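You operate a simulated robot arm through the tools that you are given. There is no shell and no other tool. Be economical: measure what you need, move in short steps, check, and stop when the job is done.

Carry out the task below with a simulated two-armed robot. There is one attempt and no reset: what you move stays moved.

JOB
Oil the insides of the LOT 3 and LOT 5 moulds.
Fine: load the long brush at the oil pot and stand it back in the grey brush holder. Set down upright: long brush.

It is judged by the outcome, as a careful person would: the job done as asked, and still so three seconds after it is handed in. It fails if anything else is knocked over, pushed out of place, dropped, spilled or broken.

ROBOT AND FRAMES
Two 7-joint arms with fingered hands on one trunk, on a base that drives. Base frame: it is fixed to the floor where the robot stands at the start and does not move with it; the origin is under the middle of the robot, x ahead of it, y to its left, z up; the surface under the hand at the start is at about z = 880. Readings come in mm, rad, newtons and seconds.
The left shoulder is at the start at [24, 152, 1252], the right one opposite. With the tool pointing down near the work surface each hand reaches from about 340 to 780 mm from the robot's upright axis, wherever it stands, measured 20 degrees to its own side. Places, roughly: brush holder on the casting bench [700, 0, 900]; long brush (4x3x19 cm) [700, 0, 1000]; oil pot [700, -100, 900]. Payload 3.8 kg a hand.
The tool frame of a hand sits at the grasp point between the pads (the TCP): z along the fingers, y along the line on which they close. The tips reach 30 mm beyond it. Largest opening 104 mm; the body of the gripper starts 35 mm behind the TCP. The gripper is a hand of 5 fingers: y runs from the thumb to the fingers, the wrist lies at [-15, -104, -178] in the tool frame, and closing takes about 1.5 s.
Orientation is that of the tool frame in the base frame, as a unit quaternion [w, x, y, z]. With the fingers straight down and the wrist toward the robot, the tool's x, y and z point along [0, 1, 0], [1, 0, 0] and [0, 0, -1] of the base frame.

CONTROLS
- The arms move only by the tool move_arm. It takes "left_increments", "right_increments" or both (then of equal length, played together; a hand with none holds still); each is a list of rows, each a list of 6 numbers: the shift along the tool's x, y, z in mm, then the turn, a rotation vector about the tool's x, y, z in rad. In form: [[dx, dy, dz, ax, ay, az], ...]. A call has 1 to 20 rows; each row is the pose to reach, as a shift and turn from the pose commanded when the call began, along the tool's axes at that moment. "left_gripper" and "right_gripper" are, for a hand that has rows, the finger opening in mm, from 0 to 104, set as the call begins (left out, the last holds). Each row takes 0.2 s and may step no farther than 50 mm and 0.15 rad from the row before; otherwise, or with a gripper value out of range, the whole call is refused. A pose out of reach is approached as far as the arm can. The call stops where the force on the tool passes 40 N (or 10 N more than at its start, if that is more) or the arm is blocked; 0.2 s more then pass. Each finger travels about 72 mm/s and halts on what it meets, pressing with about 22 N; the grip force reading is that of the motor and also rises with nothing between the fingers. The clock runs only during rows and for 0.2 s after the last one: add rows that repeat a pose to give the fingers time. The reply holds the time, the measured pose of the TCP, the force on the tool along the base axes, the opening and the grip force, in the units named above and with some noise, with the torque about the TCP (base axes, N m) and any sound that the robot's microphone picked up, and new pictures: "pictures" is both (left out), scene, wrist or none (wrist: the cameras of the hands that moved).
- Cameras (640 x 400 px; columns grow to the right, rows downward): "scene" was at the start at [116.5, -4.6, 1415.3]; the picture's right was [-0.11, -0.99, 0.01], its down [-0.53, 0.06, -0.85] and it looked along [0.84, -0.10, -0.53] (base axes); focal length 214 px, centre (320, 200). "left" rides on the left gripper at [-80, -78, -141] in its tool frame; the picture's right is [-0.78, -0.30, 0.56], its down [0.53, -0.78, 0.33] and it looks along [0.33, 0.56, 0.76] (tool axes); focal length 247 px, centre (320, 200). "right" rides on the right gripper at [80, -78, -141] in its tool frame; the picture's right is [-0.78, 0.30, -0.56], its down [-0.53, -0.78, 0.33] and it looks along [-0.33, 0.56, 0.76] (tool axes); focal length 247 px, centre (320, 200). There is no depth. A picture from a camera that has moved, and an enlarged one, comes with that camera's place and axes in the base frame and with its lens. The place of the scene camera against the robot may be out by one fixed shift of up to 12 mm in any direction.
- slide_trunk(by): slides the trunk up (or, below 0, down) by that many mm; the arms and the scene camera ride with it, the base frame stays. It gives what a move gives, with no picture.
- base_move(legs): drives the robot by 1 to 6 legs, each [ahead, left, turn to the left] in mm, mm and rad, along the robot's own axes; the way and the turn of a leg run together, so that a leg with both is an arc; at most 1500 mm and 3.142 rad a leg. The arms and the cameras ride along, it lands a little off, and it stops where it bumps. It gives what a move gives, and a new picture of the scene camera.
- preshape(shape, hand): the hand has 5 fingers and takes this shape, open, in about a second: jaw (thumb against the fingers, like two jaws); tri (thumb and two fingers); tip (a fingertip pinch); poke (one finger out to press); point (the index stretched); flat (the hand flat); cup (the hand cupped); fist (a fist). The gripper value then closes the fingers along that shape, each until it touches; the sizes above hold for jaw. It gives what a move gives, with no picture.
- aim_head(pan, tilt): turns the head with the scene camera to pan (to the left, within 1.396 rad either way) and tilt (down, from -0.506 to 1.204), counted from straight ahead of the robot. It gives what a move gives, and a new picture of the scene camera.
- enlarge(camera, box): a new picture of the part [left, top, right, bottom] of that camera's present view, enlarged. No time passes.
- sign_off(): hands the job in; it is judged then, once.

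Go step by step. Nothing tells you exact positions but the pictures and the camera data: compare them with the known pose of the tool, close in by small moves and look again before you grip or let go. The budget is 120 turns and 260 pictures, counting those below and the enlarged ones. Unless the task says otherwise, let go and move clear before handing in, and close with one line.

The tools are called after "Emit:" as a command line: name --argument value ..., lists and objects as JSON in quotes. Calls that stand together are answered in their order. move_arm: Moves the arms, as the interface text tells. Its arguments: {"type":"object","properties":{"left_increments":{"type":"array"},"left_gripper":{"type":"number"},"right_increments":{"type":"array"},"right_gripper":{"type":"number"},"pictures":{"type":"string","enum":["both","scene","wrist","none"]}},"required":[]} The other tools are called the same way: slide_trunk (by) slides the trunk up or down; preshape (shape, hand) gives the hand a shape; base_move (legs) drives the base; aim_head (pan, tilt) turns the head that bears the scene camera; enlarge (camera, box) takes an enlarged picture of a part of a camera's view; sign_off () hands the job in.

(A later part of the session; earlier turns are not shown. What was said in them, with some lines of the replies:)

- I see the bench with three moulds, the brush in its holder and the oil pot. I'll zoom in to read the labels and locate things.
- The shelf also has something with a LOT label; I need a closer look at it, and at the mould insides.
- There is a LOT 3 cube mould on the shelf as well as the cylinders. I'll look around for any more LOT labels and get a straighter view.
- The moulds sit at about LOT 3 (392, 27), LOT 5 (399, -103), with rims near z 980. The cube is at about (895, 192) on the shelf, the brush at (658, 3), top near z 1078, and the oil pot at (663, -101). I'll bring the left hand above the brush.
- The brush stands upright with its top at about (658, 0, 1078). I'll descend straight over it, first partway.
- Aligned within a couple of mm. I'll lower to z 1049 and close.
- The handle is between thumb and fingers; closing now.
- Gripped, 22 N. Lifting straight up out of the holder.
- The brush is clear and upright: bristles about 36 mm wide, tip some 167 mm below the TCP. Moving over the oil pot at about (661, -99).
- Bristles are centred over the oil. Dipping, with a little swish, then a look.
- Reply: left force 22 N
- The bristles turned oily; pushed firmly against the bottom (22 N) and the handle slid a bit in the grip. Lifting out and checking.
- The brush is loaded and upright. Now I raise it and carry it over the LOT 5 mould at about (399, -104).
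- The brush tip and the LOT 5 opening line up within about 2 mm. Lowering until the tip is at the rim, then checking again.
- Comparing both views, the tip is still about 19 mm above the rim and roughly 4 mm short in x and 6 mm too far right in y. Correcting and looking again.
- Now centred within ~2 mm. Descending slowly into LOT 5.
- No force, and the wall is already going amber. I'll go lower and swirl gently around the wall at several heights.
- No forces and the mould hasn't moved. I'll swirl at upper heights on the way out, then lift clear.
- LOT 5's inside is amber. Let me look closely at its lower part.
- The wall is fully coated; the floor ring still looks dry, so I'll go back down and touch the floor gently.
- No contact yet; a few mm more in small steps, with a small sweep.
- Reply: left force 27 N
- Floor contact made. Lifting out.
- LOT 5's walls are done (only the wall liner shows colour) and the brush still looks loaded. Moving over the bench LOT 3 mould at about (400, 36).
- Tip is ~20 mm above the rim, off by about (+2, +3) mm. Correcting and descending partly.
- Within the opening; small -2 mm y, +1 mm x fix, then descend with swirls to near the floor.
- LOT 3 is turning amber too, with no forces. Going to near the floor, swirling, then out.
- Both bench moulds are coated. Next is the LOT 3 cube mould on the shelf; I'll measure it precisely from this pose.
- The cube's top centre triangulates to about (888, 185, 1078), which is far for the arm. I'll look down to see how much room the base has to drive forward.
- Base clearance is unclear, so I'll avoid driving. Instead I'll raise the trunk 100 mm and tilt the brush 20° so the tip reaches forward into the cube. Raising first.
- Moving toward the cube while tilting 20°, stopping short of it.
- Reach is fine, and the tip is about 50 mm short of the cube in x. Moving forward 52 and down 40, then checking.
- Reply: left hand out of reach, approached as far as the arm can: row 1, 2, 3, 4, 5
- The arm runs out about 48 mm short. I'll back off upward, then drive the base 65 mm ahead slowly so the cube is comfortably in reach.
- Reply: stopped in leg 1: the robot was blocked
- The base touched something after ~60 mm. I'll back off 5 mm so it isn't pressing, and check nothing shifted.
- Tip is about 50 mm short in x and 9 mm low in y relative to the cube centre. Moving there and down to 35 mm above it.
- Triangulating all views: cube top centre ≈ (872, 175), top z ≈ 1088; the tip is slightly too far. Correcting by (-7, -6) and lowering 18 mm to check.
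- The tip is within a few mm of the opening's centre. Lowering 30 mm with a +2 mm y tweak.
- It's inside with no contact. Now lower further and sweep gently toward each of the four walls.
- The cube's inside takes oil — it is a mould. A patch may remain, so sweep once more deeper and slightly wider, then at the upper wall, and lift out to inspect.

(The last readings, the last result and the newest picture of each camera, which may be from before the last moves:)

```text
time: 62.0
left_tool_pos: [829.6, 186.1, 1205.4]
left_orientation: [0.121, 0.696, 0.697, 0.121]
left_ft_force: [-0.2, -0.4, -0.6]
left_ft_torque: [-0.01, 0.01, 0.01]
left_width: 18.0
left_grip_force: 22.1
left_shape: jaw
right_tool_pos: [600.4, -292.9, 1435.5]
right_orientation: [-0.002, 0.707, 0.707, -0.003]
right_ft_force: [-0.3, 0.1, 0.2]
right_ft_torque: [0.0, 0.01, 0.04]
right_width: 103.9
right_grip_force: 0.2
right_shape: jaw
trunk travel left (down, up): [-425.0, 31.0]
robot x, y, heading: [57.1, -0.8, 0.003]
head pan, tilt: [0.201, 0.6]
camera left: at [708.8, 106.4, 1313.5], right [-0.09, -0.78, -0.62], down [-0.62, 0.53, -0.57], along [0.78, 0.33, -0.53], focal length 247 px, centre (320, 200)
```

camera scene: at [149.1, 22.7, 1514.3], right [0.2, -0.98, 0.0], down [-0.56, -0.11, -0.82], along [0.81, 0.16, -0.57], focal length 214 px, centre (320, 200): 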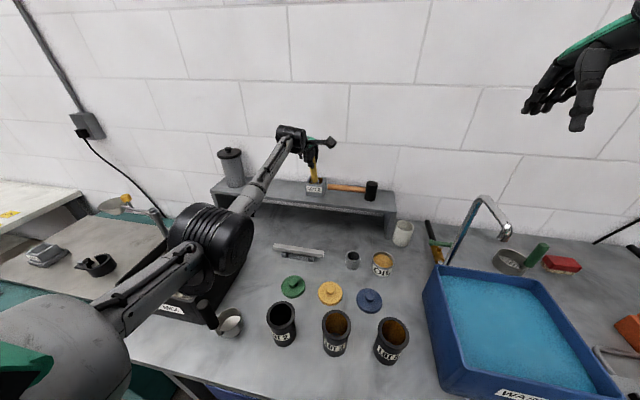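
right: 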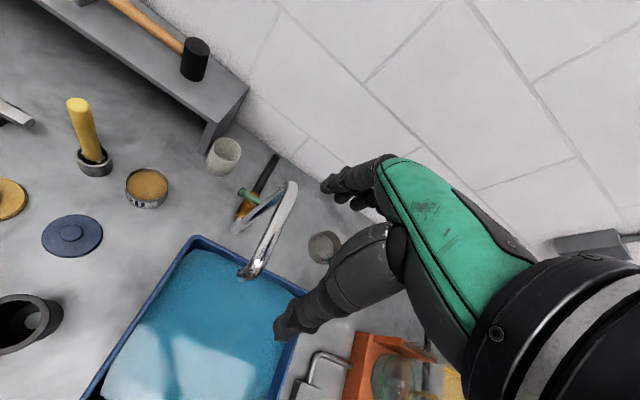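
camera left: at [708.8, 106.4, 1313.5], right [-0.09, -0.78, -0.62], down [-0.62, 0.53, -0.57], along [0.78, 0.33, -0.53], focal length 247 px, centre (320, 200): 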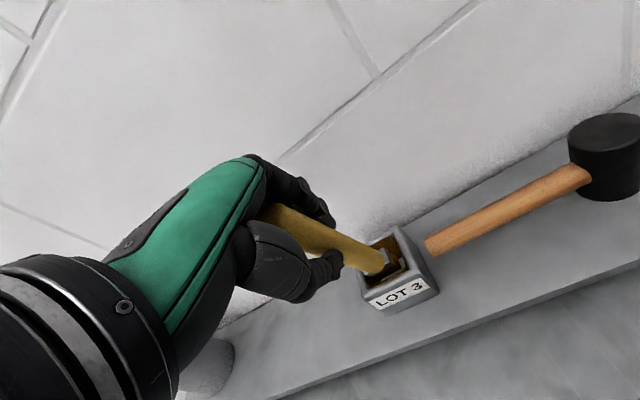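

Lifting vertically out of the cube to inspect.

Emit:
move_arm --left_increments '[[-2, 7, -19, 0, 0, 0], [-2, 14, -38, 0, 0, 0], [-2, 26, -71, 0, 0, 0], [-2, 26, -71, 0, 0, 0]]'

Emit:
enlarge --camera "scene" --box '[280, 140, 350, 210]'

Emit:
enlarge --camera "left" --box '[360, 240, 480, 340]'

```text
time: 63.0
left_tool_pos: [828.6, 185.3, 1281.0]
left_orientation: [0.121, 0.696, 0.697, 0.121]
left_ft_force: [-0.6, 0.2, -1.0]
left_ft_torque: [0.01, 0.03, -0.01]
left_width: 18.0
left_grip_force: 21.8
left_shape: jaw
right_tool_pos: [597.6, -293.8, 1435.3]
right_orientation: [-0.002, 0.707, 0.708, -0.002]
right_ft_force: [-0.3, -0.1, 0.3]
right_ft_torque: [-0.01, -0.04, 0.02]
right_width: 103.5
right_grip_force: 0.2
right_shape: jaw
trunk travel left (down, up): [-425.0, 31.0]
robot x, y, heading: [53.5, -0.2, -0.005]
head pan, tilt: [0.201, 0.6]
camera scene: at [149.0, 22.8, 1514.2], right [0.2, -0.98, 0.0], down [-0.56, -0.11, -0.82], along [0.81, 0.16, -0.57], focal length 214 px, centre (320, 200)
camera left: at [709.4, 104.8, 1389.2], right [-0.09, -0.78, -0.62], down [-0.62, 0.53, -0.57], along [0.78, 0.34, -0.53], focal length 247 px, centre (320, 200)
```

scene: 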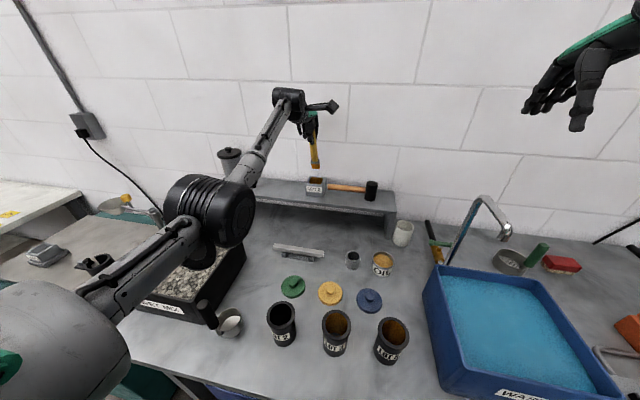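
left: 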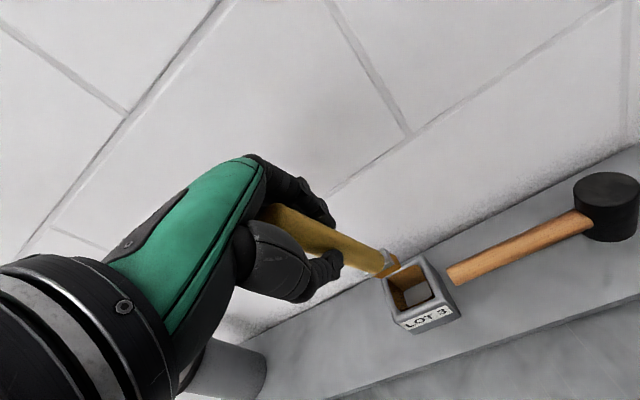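

```text
5.71 times, centred on (315, 175) of scene
camera zoom: at [149.0, 22.8, 1514.2], right [0.2, -0.98, 0.0], down [-0.56, -0.11, -0.82], along [0.81, 0.16, -0.57], focal length 1226 px, centre (349, 343)
```

zoom: 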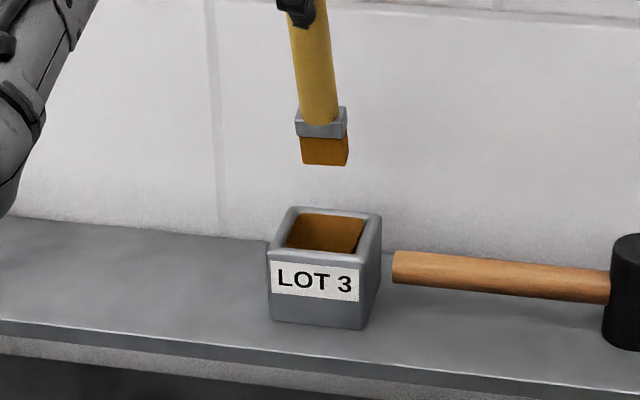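

```text
4.00 times, centred on (420, 290) of left
camera zoom: at [709.4, 104.8, 1389.2], right [-0.09, -0.78, -0.62], down [-0.62, 0.53, -0.57], along [0.78, 0.34, -0.53], focal length 988 px, centre (-80, -160)
```

zoom: 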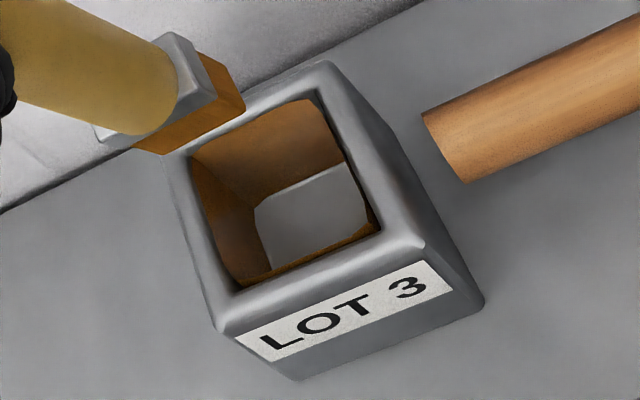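

All three moulds' walls are coated, and the cube hasn't moved. Now retract and straighten the brush, then drive back.

Emit:
move_arm --left_increments '[[0, -19, -18, 0, 0, 0], [-15, -43, -26, 0.035, 0, 0], [-32, -67, -34, 0.07, 0, 0], [-49, -91, -42, 0.105, 0, 0], [-66, -115, -50, 0.14, 0, 0], [-83, -139, -58, 0.175, 0, 0], [-100, -163, -66, 0.21, 0, 0], [-117, -187, -74, 0.245, 0, 0], [-134, -203, -80, 0.28, 0, 0], [-150, -216, -85, 0.315, 0, 0], [-170, -216, -85, 0.35, 0, 0], [-182, -216, -85, 0.35, 0, 0], [-182, -216, -85, 0.35, 0, 0]]' --pictures "none"

Emit:
base_move --legs '[[-56, 0, 0]]'

Emit:
slide_trunk --by -100

Emit:
aim_head --pan 0.0 --tilt 0.85

```text
time: 65.8
left_tool_pos: [597.7, 2.8, 1290.1]
left_orientation: [-0.002, 0.707, 0.708, -0.002]
left_ft_force: [0.9, 0.4, -1.3]
left_ft_torque: [-0.02, 0.0, 0.0]
left_width: 18.4
left_grip_force: 21.8
left_shape: jaw
right_tool_pos: [599.7, -293.2, 1435.9]
right_orientation: [-0.002, 0.707, 0.708, -0.004]
right_ft_force: [-1.0, 0.1, -0.2]
right_ft_torque: [-0.02, 0.01, -0.01]
right_width: 103.7
right_grip_force: 0.0
right_shape: jaw
trunk travel left (down, up): [-425.0, 31.0]
robot x, y, heading: [54.4, -2.6, -0.005]
head pan, tilt: [0.201, 0.6]
```

```text
time: 66.8
left_tool_pos: [554.9, 2.3, 1284.3]
left_orientation: [-0.006, 0.706, 0.708, -0.006]
left_ft_force: [1.8, 0.0, -1.7]
left_ft_torque: [-0.02, 0.03, -0.03]
left_width: 18.1
left_grip_force: 22.1
left_shape: jaw
right_tool_pos: [557.4, -292.6, 1430.4]
right_orientation: [-0.005, 0.706, 0.708, -0.007]
right_ft_force: [1.2, 0.2, -1.0]
right_ft_torque: [-0.01, 0.05, 0.02]
right_width: 103.6
right_grip_force: 0.1
right_shape: jaw
trunk travel left (down, up): [-425.0, 31.0]
robot x, y, heading: [0.6, -1.9, 0.001]
head pan, tilt: [0.201, 0.6]
camera scene: at [106.8, 22.7, 1513.2], right [0.2, -0.98, 0.0], down [-0.57, -0.11, -0.82], along [0.8, 0.16, -0.58], focal length 214 px, centre (320, 200)
```

scene: 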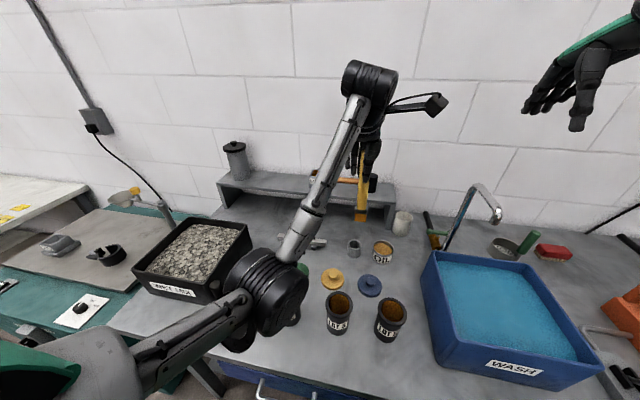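

```text
time: 68.1
left_tool_pos: [543.8, 2.3, 1190.5]
left_orientation: [-0.002, 0.706, 0.708, -0.002]
left_ft_force: [-0.6, 0.3, -0.5]
left_ft_torque: [0.02, -0.01, -0.02]
left_width: 18.3
left_grip_force: 21.7
left_shape: jaw
right_tool_pos: [545.7, -293.0, 1335.7]
right_orientation: [-0.002, 0.707, 0.708, -0.003]
right_ft_force: [-0.1, 0.6, 0.4]
right_ft_torque: [-0.03, 0.01, 0.01]
right_width: 104.2
right_grip_force: 0.1
right_shape: jaw
trunk travel left (down, up): [-325.0, 131.0]
robot x, y, heading: [2.5, 0.6, 0.002]
head pan, tilt: [0.201, 0.6]
```

```text
time: 68.9
left_tool_pos: [542.5, 2.1, 1189.0]
left_orientation: [-0.001, 0.706, 0.708, -0.002]
left_ft_force: [-0.6, -0.3, -1.1]
left_ft_torque: [-0.01, 0.0, 0.01]
left_width: 18.1
left_grip_force: 21.8
left_shape: jaw
right_tool_pos: [544.3, -292.0, 1334.9]
right_orientation: [-0.002, 0.706, 0.708, -0.003]
right_ft_force: [-0.7, -0.2, -0.3]
right_ft_torque: [0.0, 0.0, -0.03]
right_width: 103.6
right_grip_force: 0.1
right_shape: jaw
trunk travel left (down, up): [-325.0, 131.0]
robot x, y, heading: [-0.4, -1.6, 0.003]
head pan, tilt: [0.0, 0.85]
camera scene: at [103.4, 5.4, 1387.2], right [0.0, -1.0, 0.0], down [-0.78, 0.0, -0.62], along [0.62, 0.0, -0.78], focal length 214 px, centre (320, 200)
```

scene: 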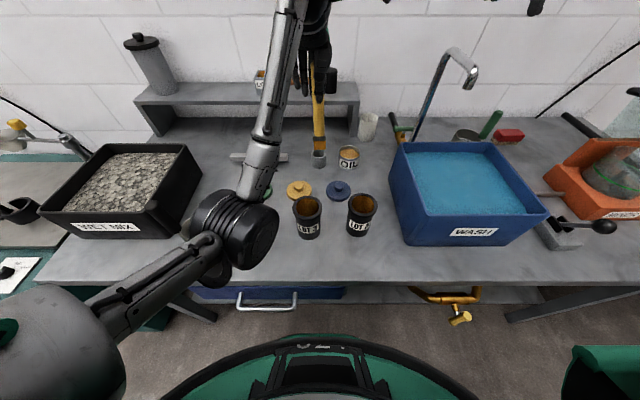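

Back at the start stance. Now bring the brush over the holder at (658, 2), staying above its rim.

Emit:
move_arm --left_increments '[[0, 38, 0, 0, 0, 0], [0, 76, 10, 0, 0, 0], [0, 115, 20, 0, 0, 0], [0, 115, 55, 0, 0, 0], [0, 115, 55, 0, 0, 0]]'

Emit:
enlarge --camera "scene" --box '[270, 70, 370, 180]'

Emit:
enlarge --camera "left" --box '[320, 200, 460, 310]'

```text
time: 70.1
left_tool_pos: [658.5, 2.7, 1132.8]
left_orientation: [-0.002, 0.706, 0.708, -0.002]
left_ft_force: [0.6, 0.1, -0.1]
left_ft_torque: [0.01, -0.03, -0.03]
left_width: 18.0
left_grip_force: 21.7
left_shape: jaw
right_tool_pos: [544.3, -293.1, 1334.5]
right_orientation: [-0.002, 0.707, 0.707, -0.004]
right_ft_force: [-0.1, 0.1, 0.2]
right_ft_torque: [-0.02, 0.0, 0.0]
right_width: 103.8
right_grip_force: 0.1
right_shape: jaw
trunk travel left (down, up): [-325.0, 131.0]
robot x, y, heading: [-3.2, -2.4, 0.0]
head pan, tilt: [0.0, 0.85]
camera scene: at [103.6, 5.3, 1387.1], right [0.0, -1.0, 0.0], down [-0.78, 0.0, -0.62], along [0.62, 0.0, -0.78], focal length 214 px, centre (320, 200)
camera left: at [581.8, -77.0, 1275.1], right [-0.3, -0.78, -0.56], down [-0.78, 0.53, -0.33], along [0.55, 0.34, -0.76], focal length 247 px, centre (320, 200)
```

scene: 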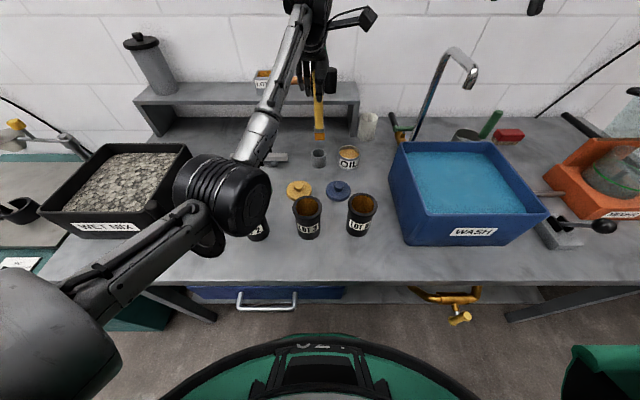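
left: 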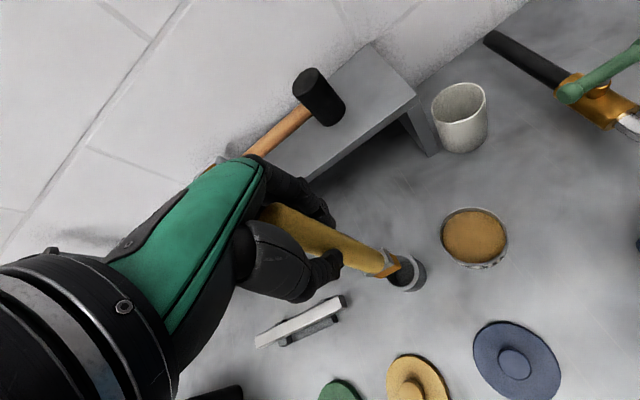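

```text
3.64 times, centred on (320, 125) of scene
camera zoom: at [103.6, 5.3, 1387.1], right [0.0, -1.0, 0.0], down [-0.78, 0.0, -0.62], along [0.62, 0.0, -0.78], focal length 780 px, centre (320, 473)
```

zoom: 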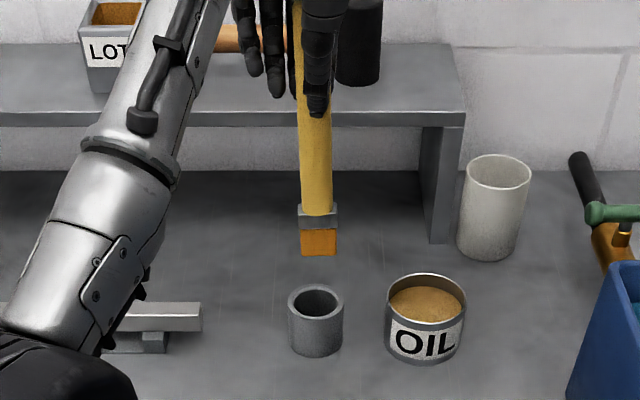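

```text
3.64 times, centred on (390, 255) of left
camera zoom: at [581.8, -77.0, 1275.1], right [-0.3, -0.78, -0.56], down [-0.78, 0.53, -0.33], along [0.55, 0.34, -0.76], focal length 898 px, centre (66, 0)
```

zoom: 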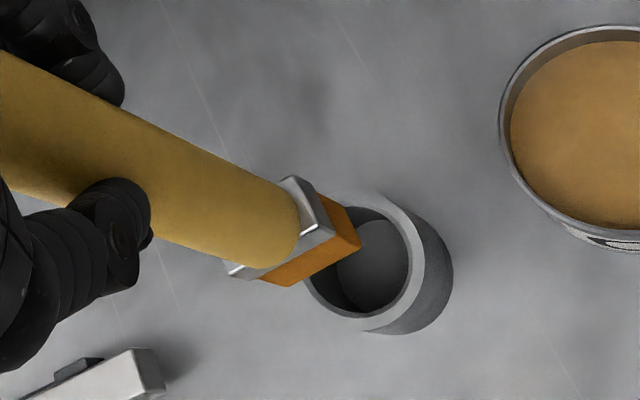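

The tip has shifted about (+1, -2.3) mm in the grip since extraction. I'll compensate and lower to just above the rim.

Emit:
move_arm --left_increments '[[2, -1, 15, 0, 0, 0], [2, -1, 30, 0, 0, 0], [2, -1, 48, 0, 0, 0], [2, -1, 48, 0, 0, 0]]'

Emit:
enlarge --camera "scene" --box '[285, 120, 355, 180]'

Emit:
enlarge --camera "left" --box '[340, 220, 440, 310]'

```text
time: 71.1
left_tool_pos: [656.6, 4.2, 1086.1]
left_orientation: [-0.003, 0.706, 0.708, -0.002]
left_ft_force: [-0.6, -0.1, -1.6]
left_ft_torque: [0.0, -0.02, 0.02]
left_width: 18.0
left_grip_force: 21.9
left_shape: jaw
right_tool_pos: [545.0, -292.8, 1334.9]
right_orientation: [-0.002, 0.707, 0.707, -0.003]
right_ft_force: [-0.4, -0.5, -0.5]
right_ft_torque: [0.01, -0.02, 0.0]
right_width: 103.9
right_grip_force: 0.1
right_shape: jaw
trunk travel left (down, up): [-325.0, 131.0]
robot x, y, heading: [2.0, 2.6, -0.0]
head pan, tilt: [0.0, 0.85]
camera scene: at [103.8, 5.3, 1387.1], right [0.0, -1.0, 0.0], down [-0.78, 0.0, -0.62], along [0.62, 0.0, -0.78], focal length 214 px, centre (320, 200)
camera left: at [580.0, -75.3, 1227.2], right [-0.3, -0.78, -0.55], down [-0.78, 0.53, -0.33], along [0.55, 0.34, -0.76], focal length 247 px, centre (320, 200)
```

scene: 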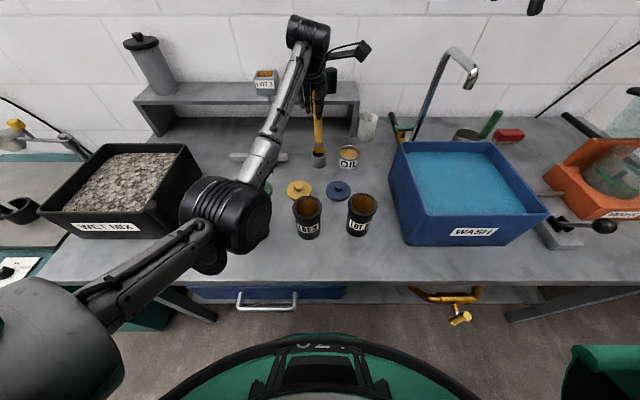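
left: 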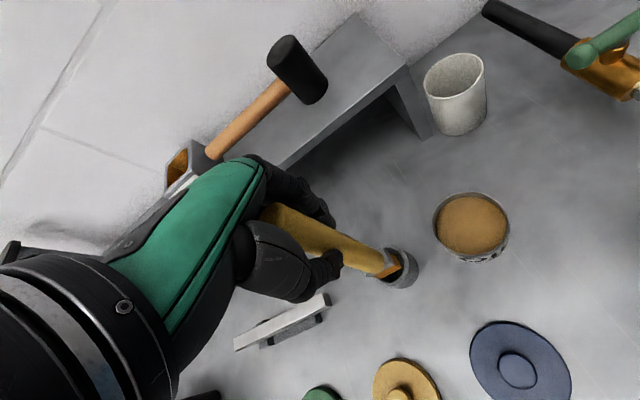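

```text
6.67 times, centred on (320, 150) of scene
camera zoom: at [103.8, 5.3, 1387.1], right [0.0, -1.0, 0.0], down [-0.78, 0.0, -0.62], along [0.62, 0.0, -0.78], focal length 1430 px, centre (320, 533)
```

zoom: 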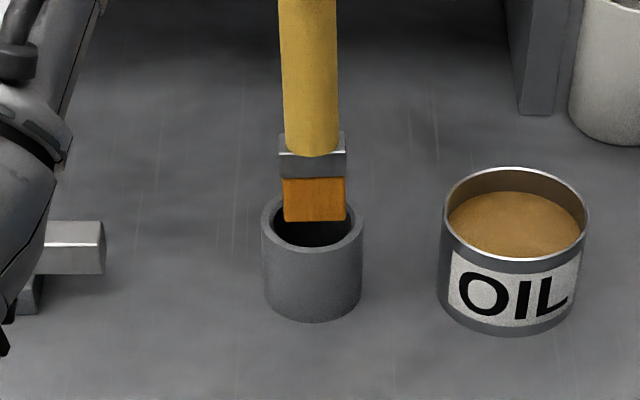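

```text
4.44 times, centred on (390, 265) of left
camera zoom: at [580.0, -75.3, 1227.2], right [-0.3, -0.78, -0.55], down [-0.78, 0.53, -0.33], along [0.55, 0.34, -0.76], focal length 1098 px, centre (9, -89)
```

zoom: 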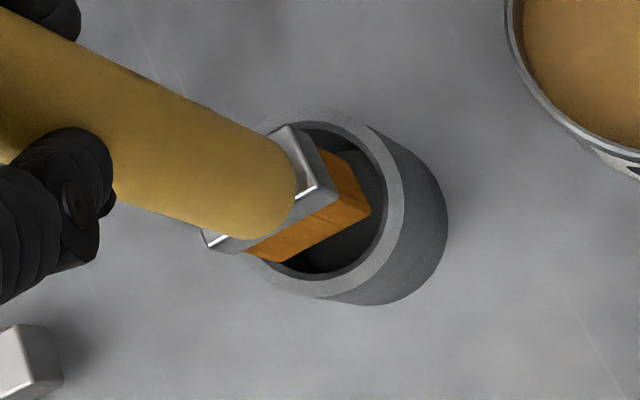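

About 10 mm above the rim, 2 mm short in x, y good. Correcting and inserting slowly partway.

Emit:
move_arm --left_increments '[[0, 2, 0, 0, 0, 0], [0, 2, 5, 0, 0, 0], [0, 2, 10, 0, 0, 0], [0, 2, 15, 0, 0, 0], [0, 2, 20, 0, 0, 0], [0, 2, 20, 0, 0, 0]]'

Emit:
enlarge --camera "scene" --box '[285, 120, 355, 180]'

Emit:
enlarge --camera "left" --box '[340, 220, 440, 310]'

```text
time: 72.5
left_tool_pos: [658.4, 4.6, 1066.3]
left_orientation: [-0.003, 0.707, 0.708, -0.003]
left_ft_force: [0.4, 0.4, -1.1]
left_ft_torque: [0.03, 0.0, 0.01]
left_width: 17.9
left_grip_force: 21.6
left_shape: jaw
right_tool_pos: [544.8, -293.6, 1335.3]
right_orientation: [-0.001, 0.706, 0.708, -0.003]
right_ft_force: [0.6, -0.1, 0.0]
right_ft_torque: [-0.03, -0.01, 0.0]
right_width: 103.8
right_grip_force: 0.0
right_shape: jaw
trunk travel left (down, up): [-325.0, 131.0]
robot x, y, heading: [2.1, 0.6, -0.002]
head pan, tilt: [0.0, 0.85]
camera scene: at [103.8, 5.3, 1387.1], right [0.0, -1.0, 0.0], down [-0.78, 0.0, -0.62], along [0.62, 0.0, -0.78], focal length 214 px, centre (320, 200)
camera left: at [581.7, -74.9, 1207.5], right [-0.3, -0.78, -0.56], down [-0.78, 0.53, -0.33], along [0.55, 0.34, -0.76], focal length 247 px, centre (320, 200)
```

scene: 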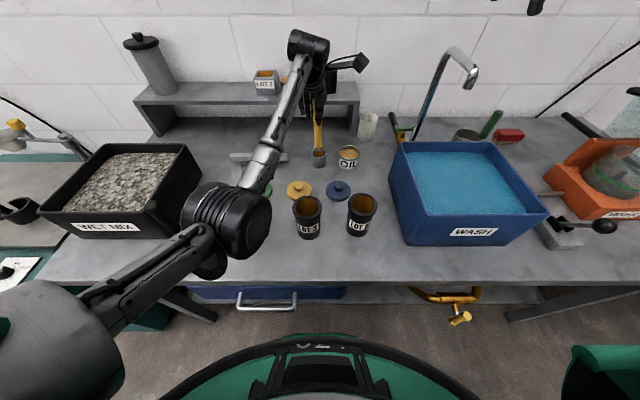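
left: 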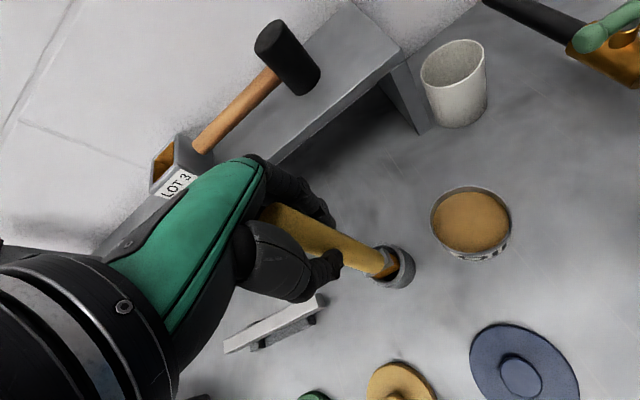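

```text
6.67 times, centred on (320, 150) of scene
camera zoom: at [103.8, 5.3, 1387.1], right [0.0, -1.0, 0.0], down [-0.78, 0.0, -0.62], along [0.62, 0.0, -0.78], focal length 1430 px, centre (320, 533)
```

zoom: 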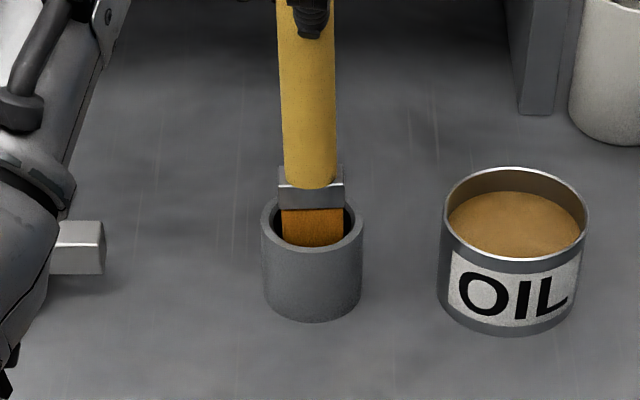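

```text
4.44 times, centred on (390, 265) of left
camera zoom: at [581.7, -74.9, 1207.5], right [-0.3, -0.78, -0.56], down [-0.78, 0.53, -0.33], along [0.55, 0.34, -0.76], focal length 1098 px, centre (9, -89)
```

zoom: 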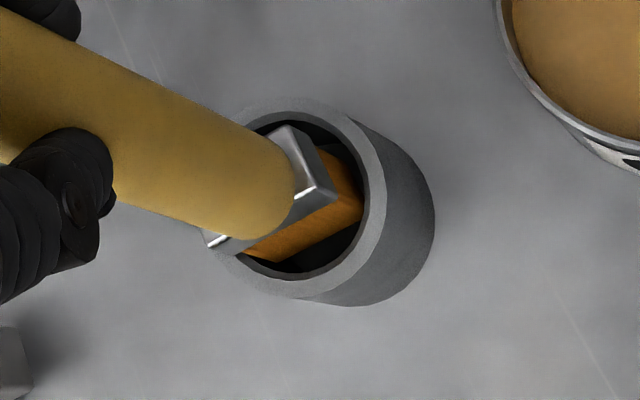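

Bristles are inside without contact and centred. Continuing down in small steps.

Emit:
move_arm --left_increments '[[0, 0, 4, 0, 0, 0], [0, 0, 8, 0, 0, 0], [0, 0, 12, 0, 0, 0], [0, 0, 16, 0, 0, 0], [0, 0, 20, 0, 0, 0], [0, 0, 20, 0, 0, 0]]'

Emit:
enlarge --camera "scene" --box '[285, 120, 355, 180]'

Emit:
enlarge --camera "left" --box '[340, 220, 440, 310]'

```text
time: 73.9
left_tool_pos: [658.1, 4.5, 1046.3]
left_orientation: [-0.003, 0.707, 0.707, -0.003]
left_ft_force: [0.7, 0.3, -0.5]
left_ft_torque: [-0.01, -0.02, -0.01]
left_width: 17.9
left_grip_force: 21.8
left_shape: jaw
right_tool_pos: [544.8, -293.2, 1334.0]
right_orientation: [-0.002, 0.706, 0.708, -0.004]
right_ft_force: [0.0, -0.7, 0.5]
right_ft_torque: [0.02, -0.01, -0.04]
right_width: 103.9
right_grip_force: 0.0
right_shape: jaw
trunk travel left (down, up): [-325.0, 131.0]
robot x, y, heading: [1.0, -0.5, 0.0]
head pan, tilt: [0.0, 0.85]
camera scene: at [103.8, 5.3, 1387.1], right [0.0, -1.0, 0.0], down [-0.78, 0.0, -0.62], along [0.62, 0.0, -0.78], focal length 214 px, centre (320, 200)
camera left: at [581.8, -74.8, 1187.4], right [-0.3, -0.78, -0.56], down [-0.78, 0.53, -0.33], along [0.55, 0.34, -0.76], focal length 247 px, centre (320, 200)
```

scene: 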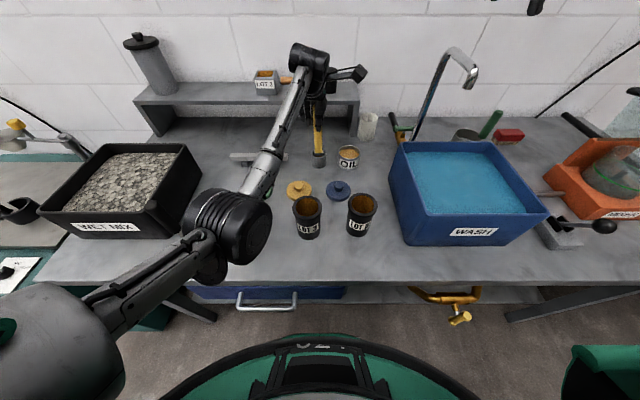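
left: 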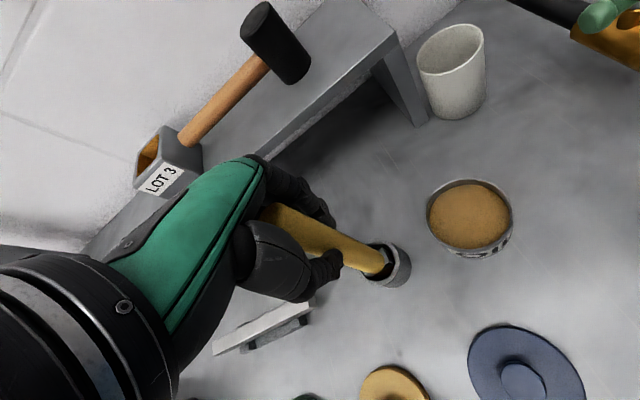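

```text
6.67 times, centred on (320, 150) of scene
camera zoom: at [103.8, 5.3, 1387.1], right [0.0, -1.0, 0.0], down [-0.78, 0.0, -0.62], along [0.62, 0.0, -0.78], focal length 1430 px, centre (320, 533)
```

zoom: 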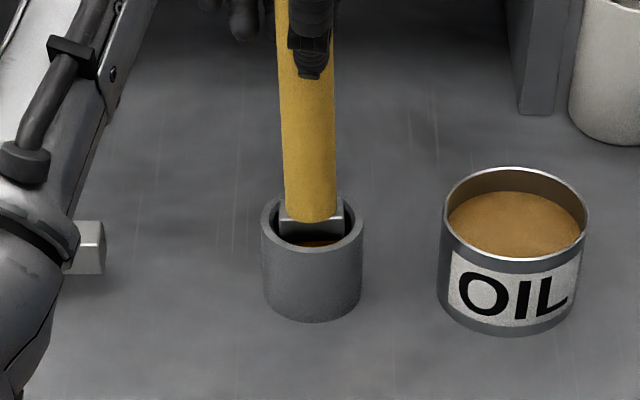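

```text
4.44 times, centred on (390, 265) of left
camera zoom: at [581.8, -74.8, 1187.4], right [-0.3, -0.78, -0.56], down [-0.78, 0.53, -0.33], along [0.55, 0.34, -0.76], focal length 1098 px, centre (9, -89)
```

zoom: 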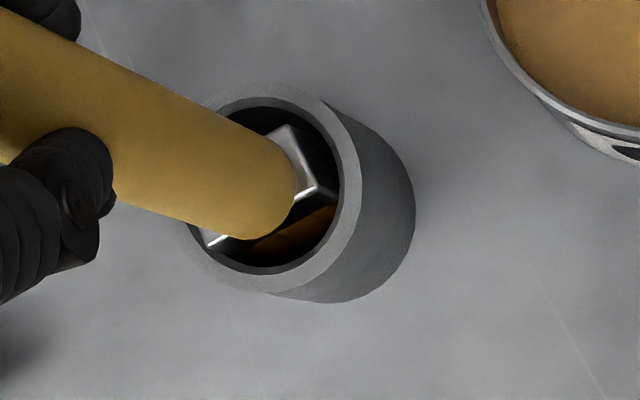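

Ferrule is entering cleanly. A few more mm until it touches bottom.

Emit:
move_arm --left_increments '[[0, 0, 2, 0, 0, 0], [0, 0, 4, 0, 0, 0], [0, 0, 6, 0, 0, 0], [0, 0, 6, 0, 0, 0]]' --pictures "none"

```text
time: 74.9
left_tool_pos: [658.0, 5.6, 1039.8]
left_orientation: [-0.002, 0.706, 0.708, -0.004]
left_ft_force: [0.7, 0.4, -1.5]
left_ft_torque: [0.01, 0.0, 0.01]
left_width: 18.2
left_grip_force: 22.1
left_shape: jaw
right_tool_pos: [543.5, -293.3, 1334.5]
right_orientation: [-0.002, 0.706, 0.708, -0.003]
right_ft_force: [-0.6, -0.4, 0.2]
right_ft_torque: [-0.01, 0.0, 0.02]
right_width: 103.9
right_grip_force: 0.1
right_shape: jaw
trunk travel left (down, up): [-325.0, 131.0]
robot x, y, heading: [1.7, -3.0, 0.001]
head pan, tilt: [0.0, 0.85]
```

Emit:
move_arm --left_increments '[[0, 0, 1, 0, 0, 0], [0, 0, 2, 0, 0, 0], [0, 0, 3, 0, 0, 0], [0, 0, 3, 0, 0, 0]]'

Emit:
enlarge --camera "scene" --box '[285, 90, 355, 180]'

Emit:
enlarge --camera "left" --box '[340, 220, 440, 310]'

```text
time: 75.9
left_tool_pos: [658.0, 4.2, 1038.0]
left_orientation: [-0.002, 0.706, 0.708, -0.002]
left_ft_force: [-0.1, -0.9, 4.1]
left_ft_torque: [-0.02, 0.0, 0.02]
left_width: 18.2
left_grip_force: 21.7
left_shape: jaw
right_tool_pos: [544.7, -293.7, 1335.5]
right_orientation: [-0.003, 0.707, 0.707, -0.003]
right_ft_force: [0.0, 0.4, 0.1]
right_ft_torque: [-0.01, 0.02, 0.0]
right_width: 103.8
right_grip_force: 0.0
right_shape: jaw
trunk travel left (down, up): [-325.0, 131.0]
robot x, y, heading: [-0.4, -1.9, -0.002]
head pan, tilt: [0.0, 0.85]
camera scene: at [103.2, 5.2, 1387.2], right [0.0, -1.0, 0.0], down [-0.78, 0.0, -0.62], along [0.62, 0.0, -0.78], focal length 214 px, centre (320, 200)
camera left: at [581.2, -75.2, 1179.5], right [-0.3, -0.78, -0.56], down [-0.78, 0.53, -0.33], along [0.55, 0.34, -0.76], focal length 247 px, centre (320, 200)
```

scene: 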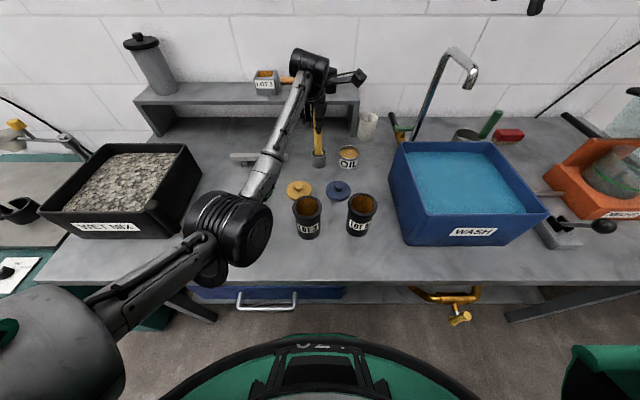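
left: 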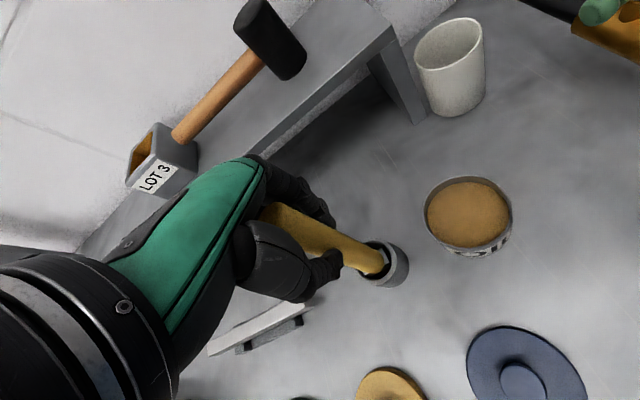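

```text
4.44 times, centred on (320, 135) of scene
camera zoom: at [103.2, 5.2, 1387.2], right [0.0, -1.0, 0.0], down [-0.78, 0.0, -0.62], along [0.62, 0.0, -0.78], focal length 953 px, centre (320, 489)
```

zoom: 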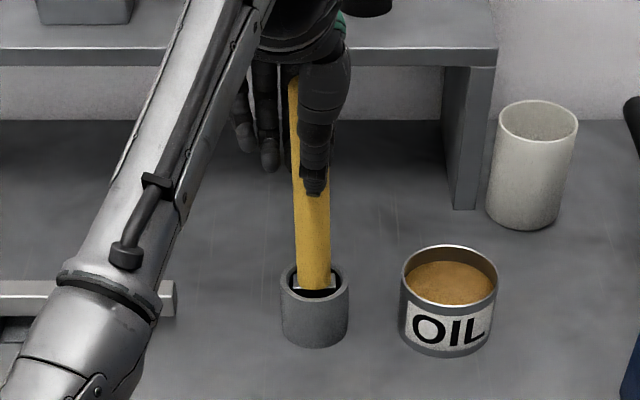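

```text
4.44 times, centred on (390, 265) of left
camera zoom: at [581.2, -75.2, 1179.5], right [-0.3, -0.78, -0.56], down [-0.78, 0.53, -0.33], along [0.55, 0.34, -0.76], focal length 1098 px, centre (9, -89)
```

zoom: 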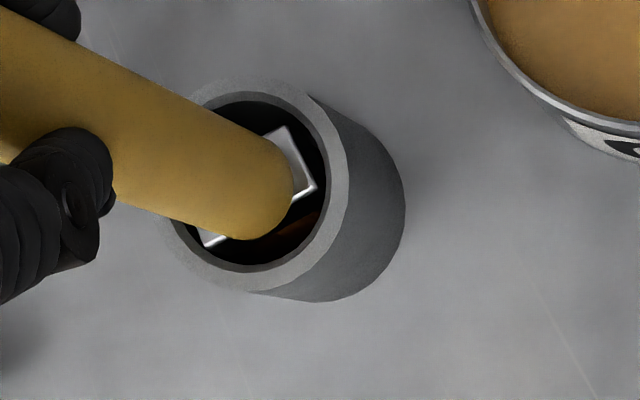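

Seated on the holder's floor (4 N). Opening the fingers gradually.

Emit:
move_arm --left_increments '[[0, 0, -1, 0, 0, 0], [0, 0, -1, 0, 0, 0], [0, 0, -1, 0, 0, 0]]' --left_gripper 40 --pictures "none"

Emit:
move_arm --left_increments '[[0, 0, 0, 0, 0, 0], [0, 0, 0, 0, 0, 0], [0, 0, 0, 0, 0, 0], [0, 0, 0, 0, 0, 0], [0, 0, 0, 0, 0, 0]]' --left_gripper 104

Emit:
enlarge --camera "scene" --box '[285, 90, 355, 180]'

Emit:
enlarge --camera "left" --box '[240, 190, 440, 310]'

```text
time: 76.7
left_tool_pos: [658.8, 4.3, 1037.8]
left_orientation: [-0.002, 0.706, 0.708, -0.002]
left_ft_force: [1.4, -0.2, 0.0]
left_ft_torque: [0.02, -0.03, -0.02]
left_width: 39.7
left_grip_force: 0.0
left_shape: jaw
right_tool_pos: [544.1, -292.7, 1335.7]
right_orientation: [-0.002, 0.706, 0.708, -0.003]
right_ft_force: [-0.1, -0.1, -0.3]
right_ft_torque: [0.01, 0.05, -0.02]
right_width: 103.8
right_grip_force: 0.1
right_shape: jaw
trunk travel left (down, up): [-325.0, 131.0]
robot x, y, heading: [2.0, -0.0, 0.002]
head pan, tilt: [0.0, 0.85]
```

```text
time: 77.9
left_tool_pos: [659.1, 4.7, 1037.1]
left_orientation: [-0.003, 0.706, 0.708, -0.003]
left_ft_force: [-0.1, 0.4, -0.3]
left_ft_torque: [0.0, 0.0, -0.01]
left_width: 103.6
left_grip_force: 0.1
left_shape: jaw
right_tool_pos: [544.7, -292.4, 1335.5]
right_orientation: [-0.002, 0.707, 0.708, -0.003]
right_ft_force: [0.2, 0.8, -0.3]
right_ft_torque: [-0.02, 0.01, 0.01]
right_width: 103.5
right_grip_force: 0.0
right_shape: jaw
trunk travel left (down, up): [-325.0, 131.0]
robot x, y, heading: [-2.6, -2.7, -0.002]
head pan, tilt: [0.0, 0.85]
camera scene: at [103.7, 5.3, 1387.1], right [0.0, -1.0, 0.0], down [-0.78, 0.0, -0.62], along [0.62, 0.0, -0.78], focal length 214 px, centre (320, 200)
camera left: at [582.0, -75.1, 1179.7], right [-0.3, -0.78, -0.55], down [-0.78, 0.53, -0.33], along [0.55, 0.34, -0.76], focal length 247 px, centre (320, 200)
```

scene: 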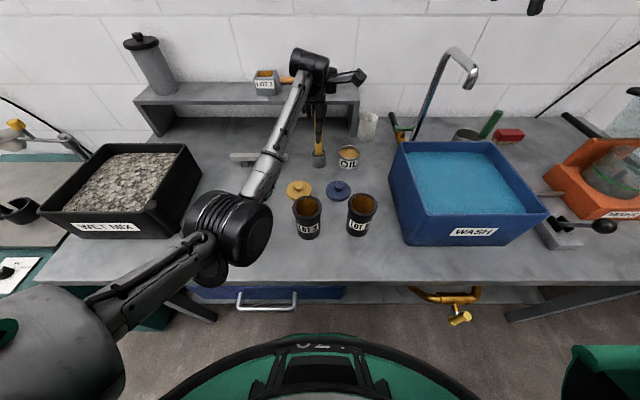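
left: 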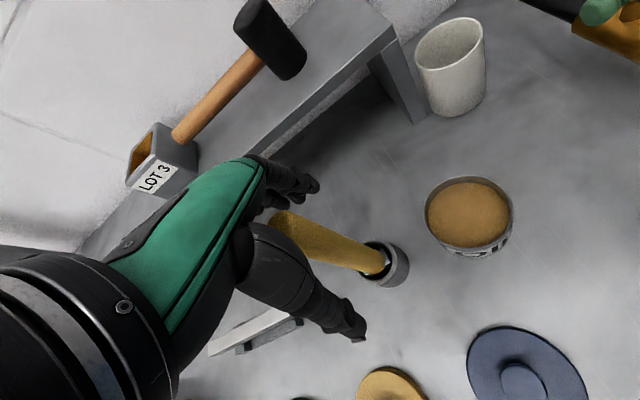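

```text
4.44 times, centred on (320, 135) of scene
camera zoom: at [103.7, 5.3, 1387.1], right [0.0, -1.0, 0.0], down [-0.78, 0.0, -0.62], along [0.62, 0.0, -0.78], focal length 953 px, centre (320, 489)
```

zoom: 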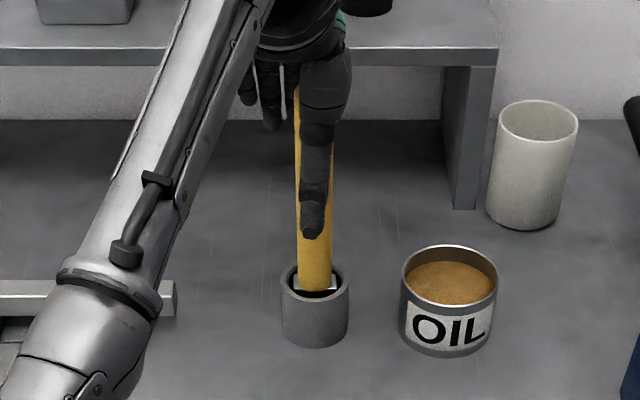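

```text
3.20 times, centred on (340, 250) of left
camera zoom: at [582.0, -75.1, 1179.7], right [-0.3, -0.78, -0.55], down [-0.78, 0.53, -0.33], along [0.55, 0.34, -0.76], focal length 790 px, centre (256, 40)
```

zoom: 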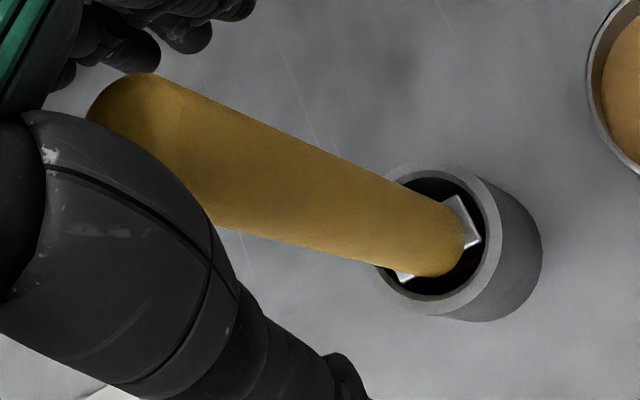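

Released and the brush stands upright. Raising the hand straight up.

Emit:
move_arm --left_increments '[[0, 0, -20, 0, 0, 0], [0, 0, -50, 0, 0, 0], [0, 0, -95, 0, 0, 0], [0, 0, -140, 0, 0, 0], [0, 0, -180, 0, 0, 0], [20, -40, -190, 0, 0, 0], [40, -80, -200, 0, 0, 0], [70, -115, -210, 0, 0, 0], [105, -140, -220, 0, 0, 0], [140, -160, -230, 0, 0, 0], [170, -180, -240, 0, 0, 0], [195, -200, -260, 0, 0, 0]]'

Emit:
enlarge --camera "scene" --box '[220, 60, 400, 250]'

```text
time: 80.5
left_tool_pos: [549.0, 216.9, 1263.4]
left_orientation: [-0.002, 0.706, 0.708, -0.003]
left_ft_force: [-0.5, 0.1, 0.4]
left_ft_torque: [-0.05, 0.01, -0.03]
left_width: 103.8
left_grip_force: 0.0
left_shape: jaw
left hand out of reach, approached as far as the arm can: row 8, 9, 10, 11, 12
right_tool_pos: [543.2, -292.6, 1335.5]
right_orientation: [-0.001, 0.707, 0.708, -0.004]
right_ft_force: [-0.3, 0.5, 1.0]
right_ft_torque: [-0.02, 0.01, 0.01]
right_width: 103.9
right_grip_force: 0.0
right_shape: jaw
trunk travel left (down, up): [-325.0, 131.0]
robot x, y, heading: [1.9, 1.2, 0.004]
head pan, tilt: [0.0, 0.85]
camera scene: at [103.8, 6.2, 1387.1], right [0.0, -1.0, 0.0], down [-0.78, 0.0, -0.62], along [0.62, 0.0, -0.78], focal length 214 px, centre (320, 200)
camera left: at [472.3, 137.0, 1404.3], right [-0.3, -0.78, -0.56], down [-0.78, 0.53, -0.33], along [0.55, 0.34, -0.76], focal length 247 px, centre (320, 200)
```

scene: 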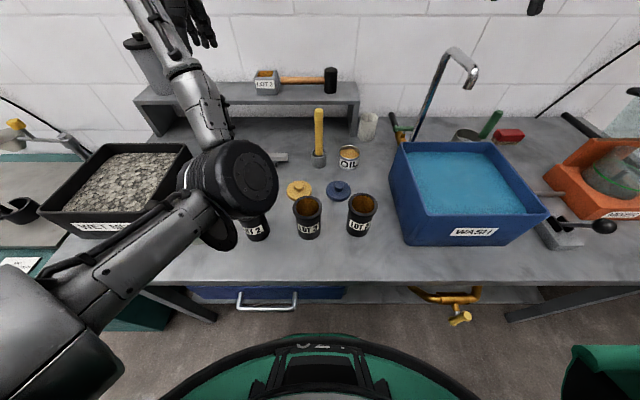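
left: 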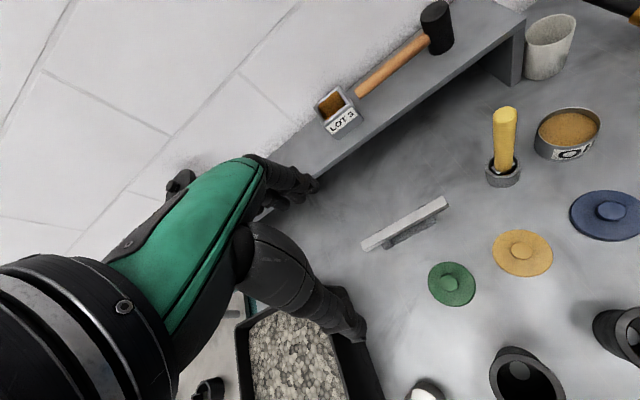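

```text
2.11 times, centred on (310, 155) of scene
camera zoom: at [103.8, 6.2, 1387.1], right [0.0, -1.0, 0.0], down [-0.78, 0.0, -0.62], along [0.62, 0.0, -0.78], focal length 452 px, centre (341, 295)
```

zoom: 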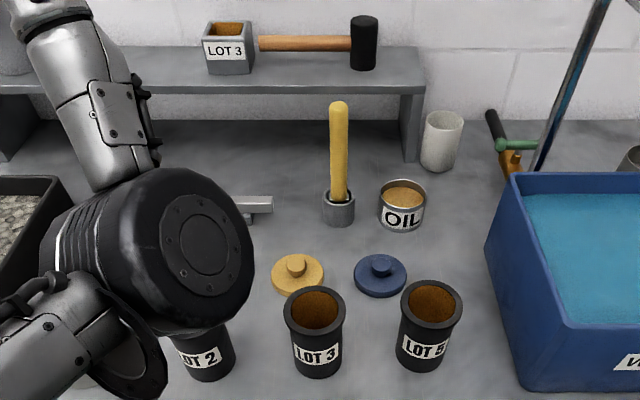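

All moulds labelled LOT 3 (cylinder and cube) and LOT 5 show oiled walls. The brush stands upright in its holder, the hand is clear, and nothing else has moved. Handing in.

Emit:
sign_off

```text
The job is handed in.
```

I oiled the insides of both LOT 3 moulds (the bench cylinder and the cube on the shelf) and the LOT 5 mould. The inner walls look coated; the mould floors showed no colour, even after I touched the brush to the LOT 5 floor. The long brush stands upright in the grey holder. While I was reaching the shelf, the base stopped against an obstacle and I backed it off; nothing in the pictures has shifted. The job is handed in.
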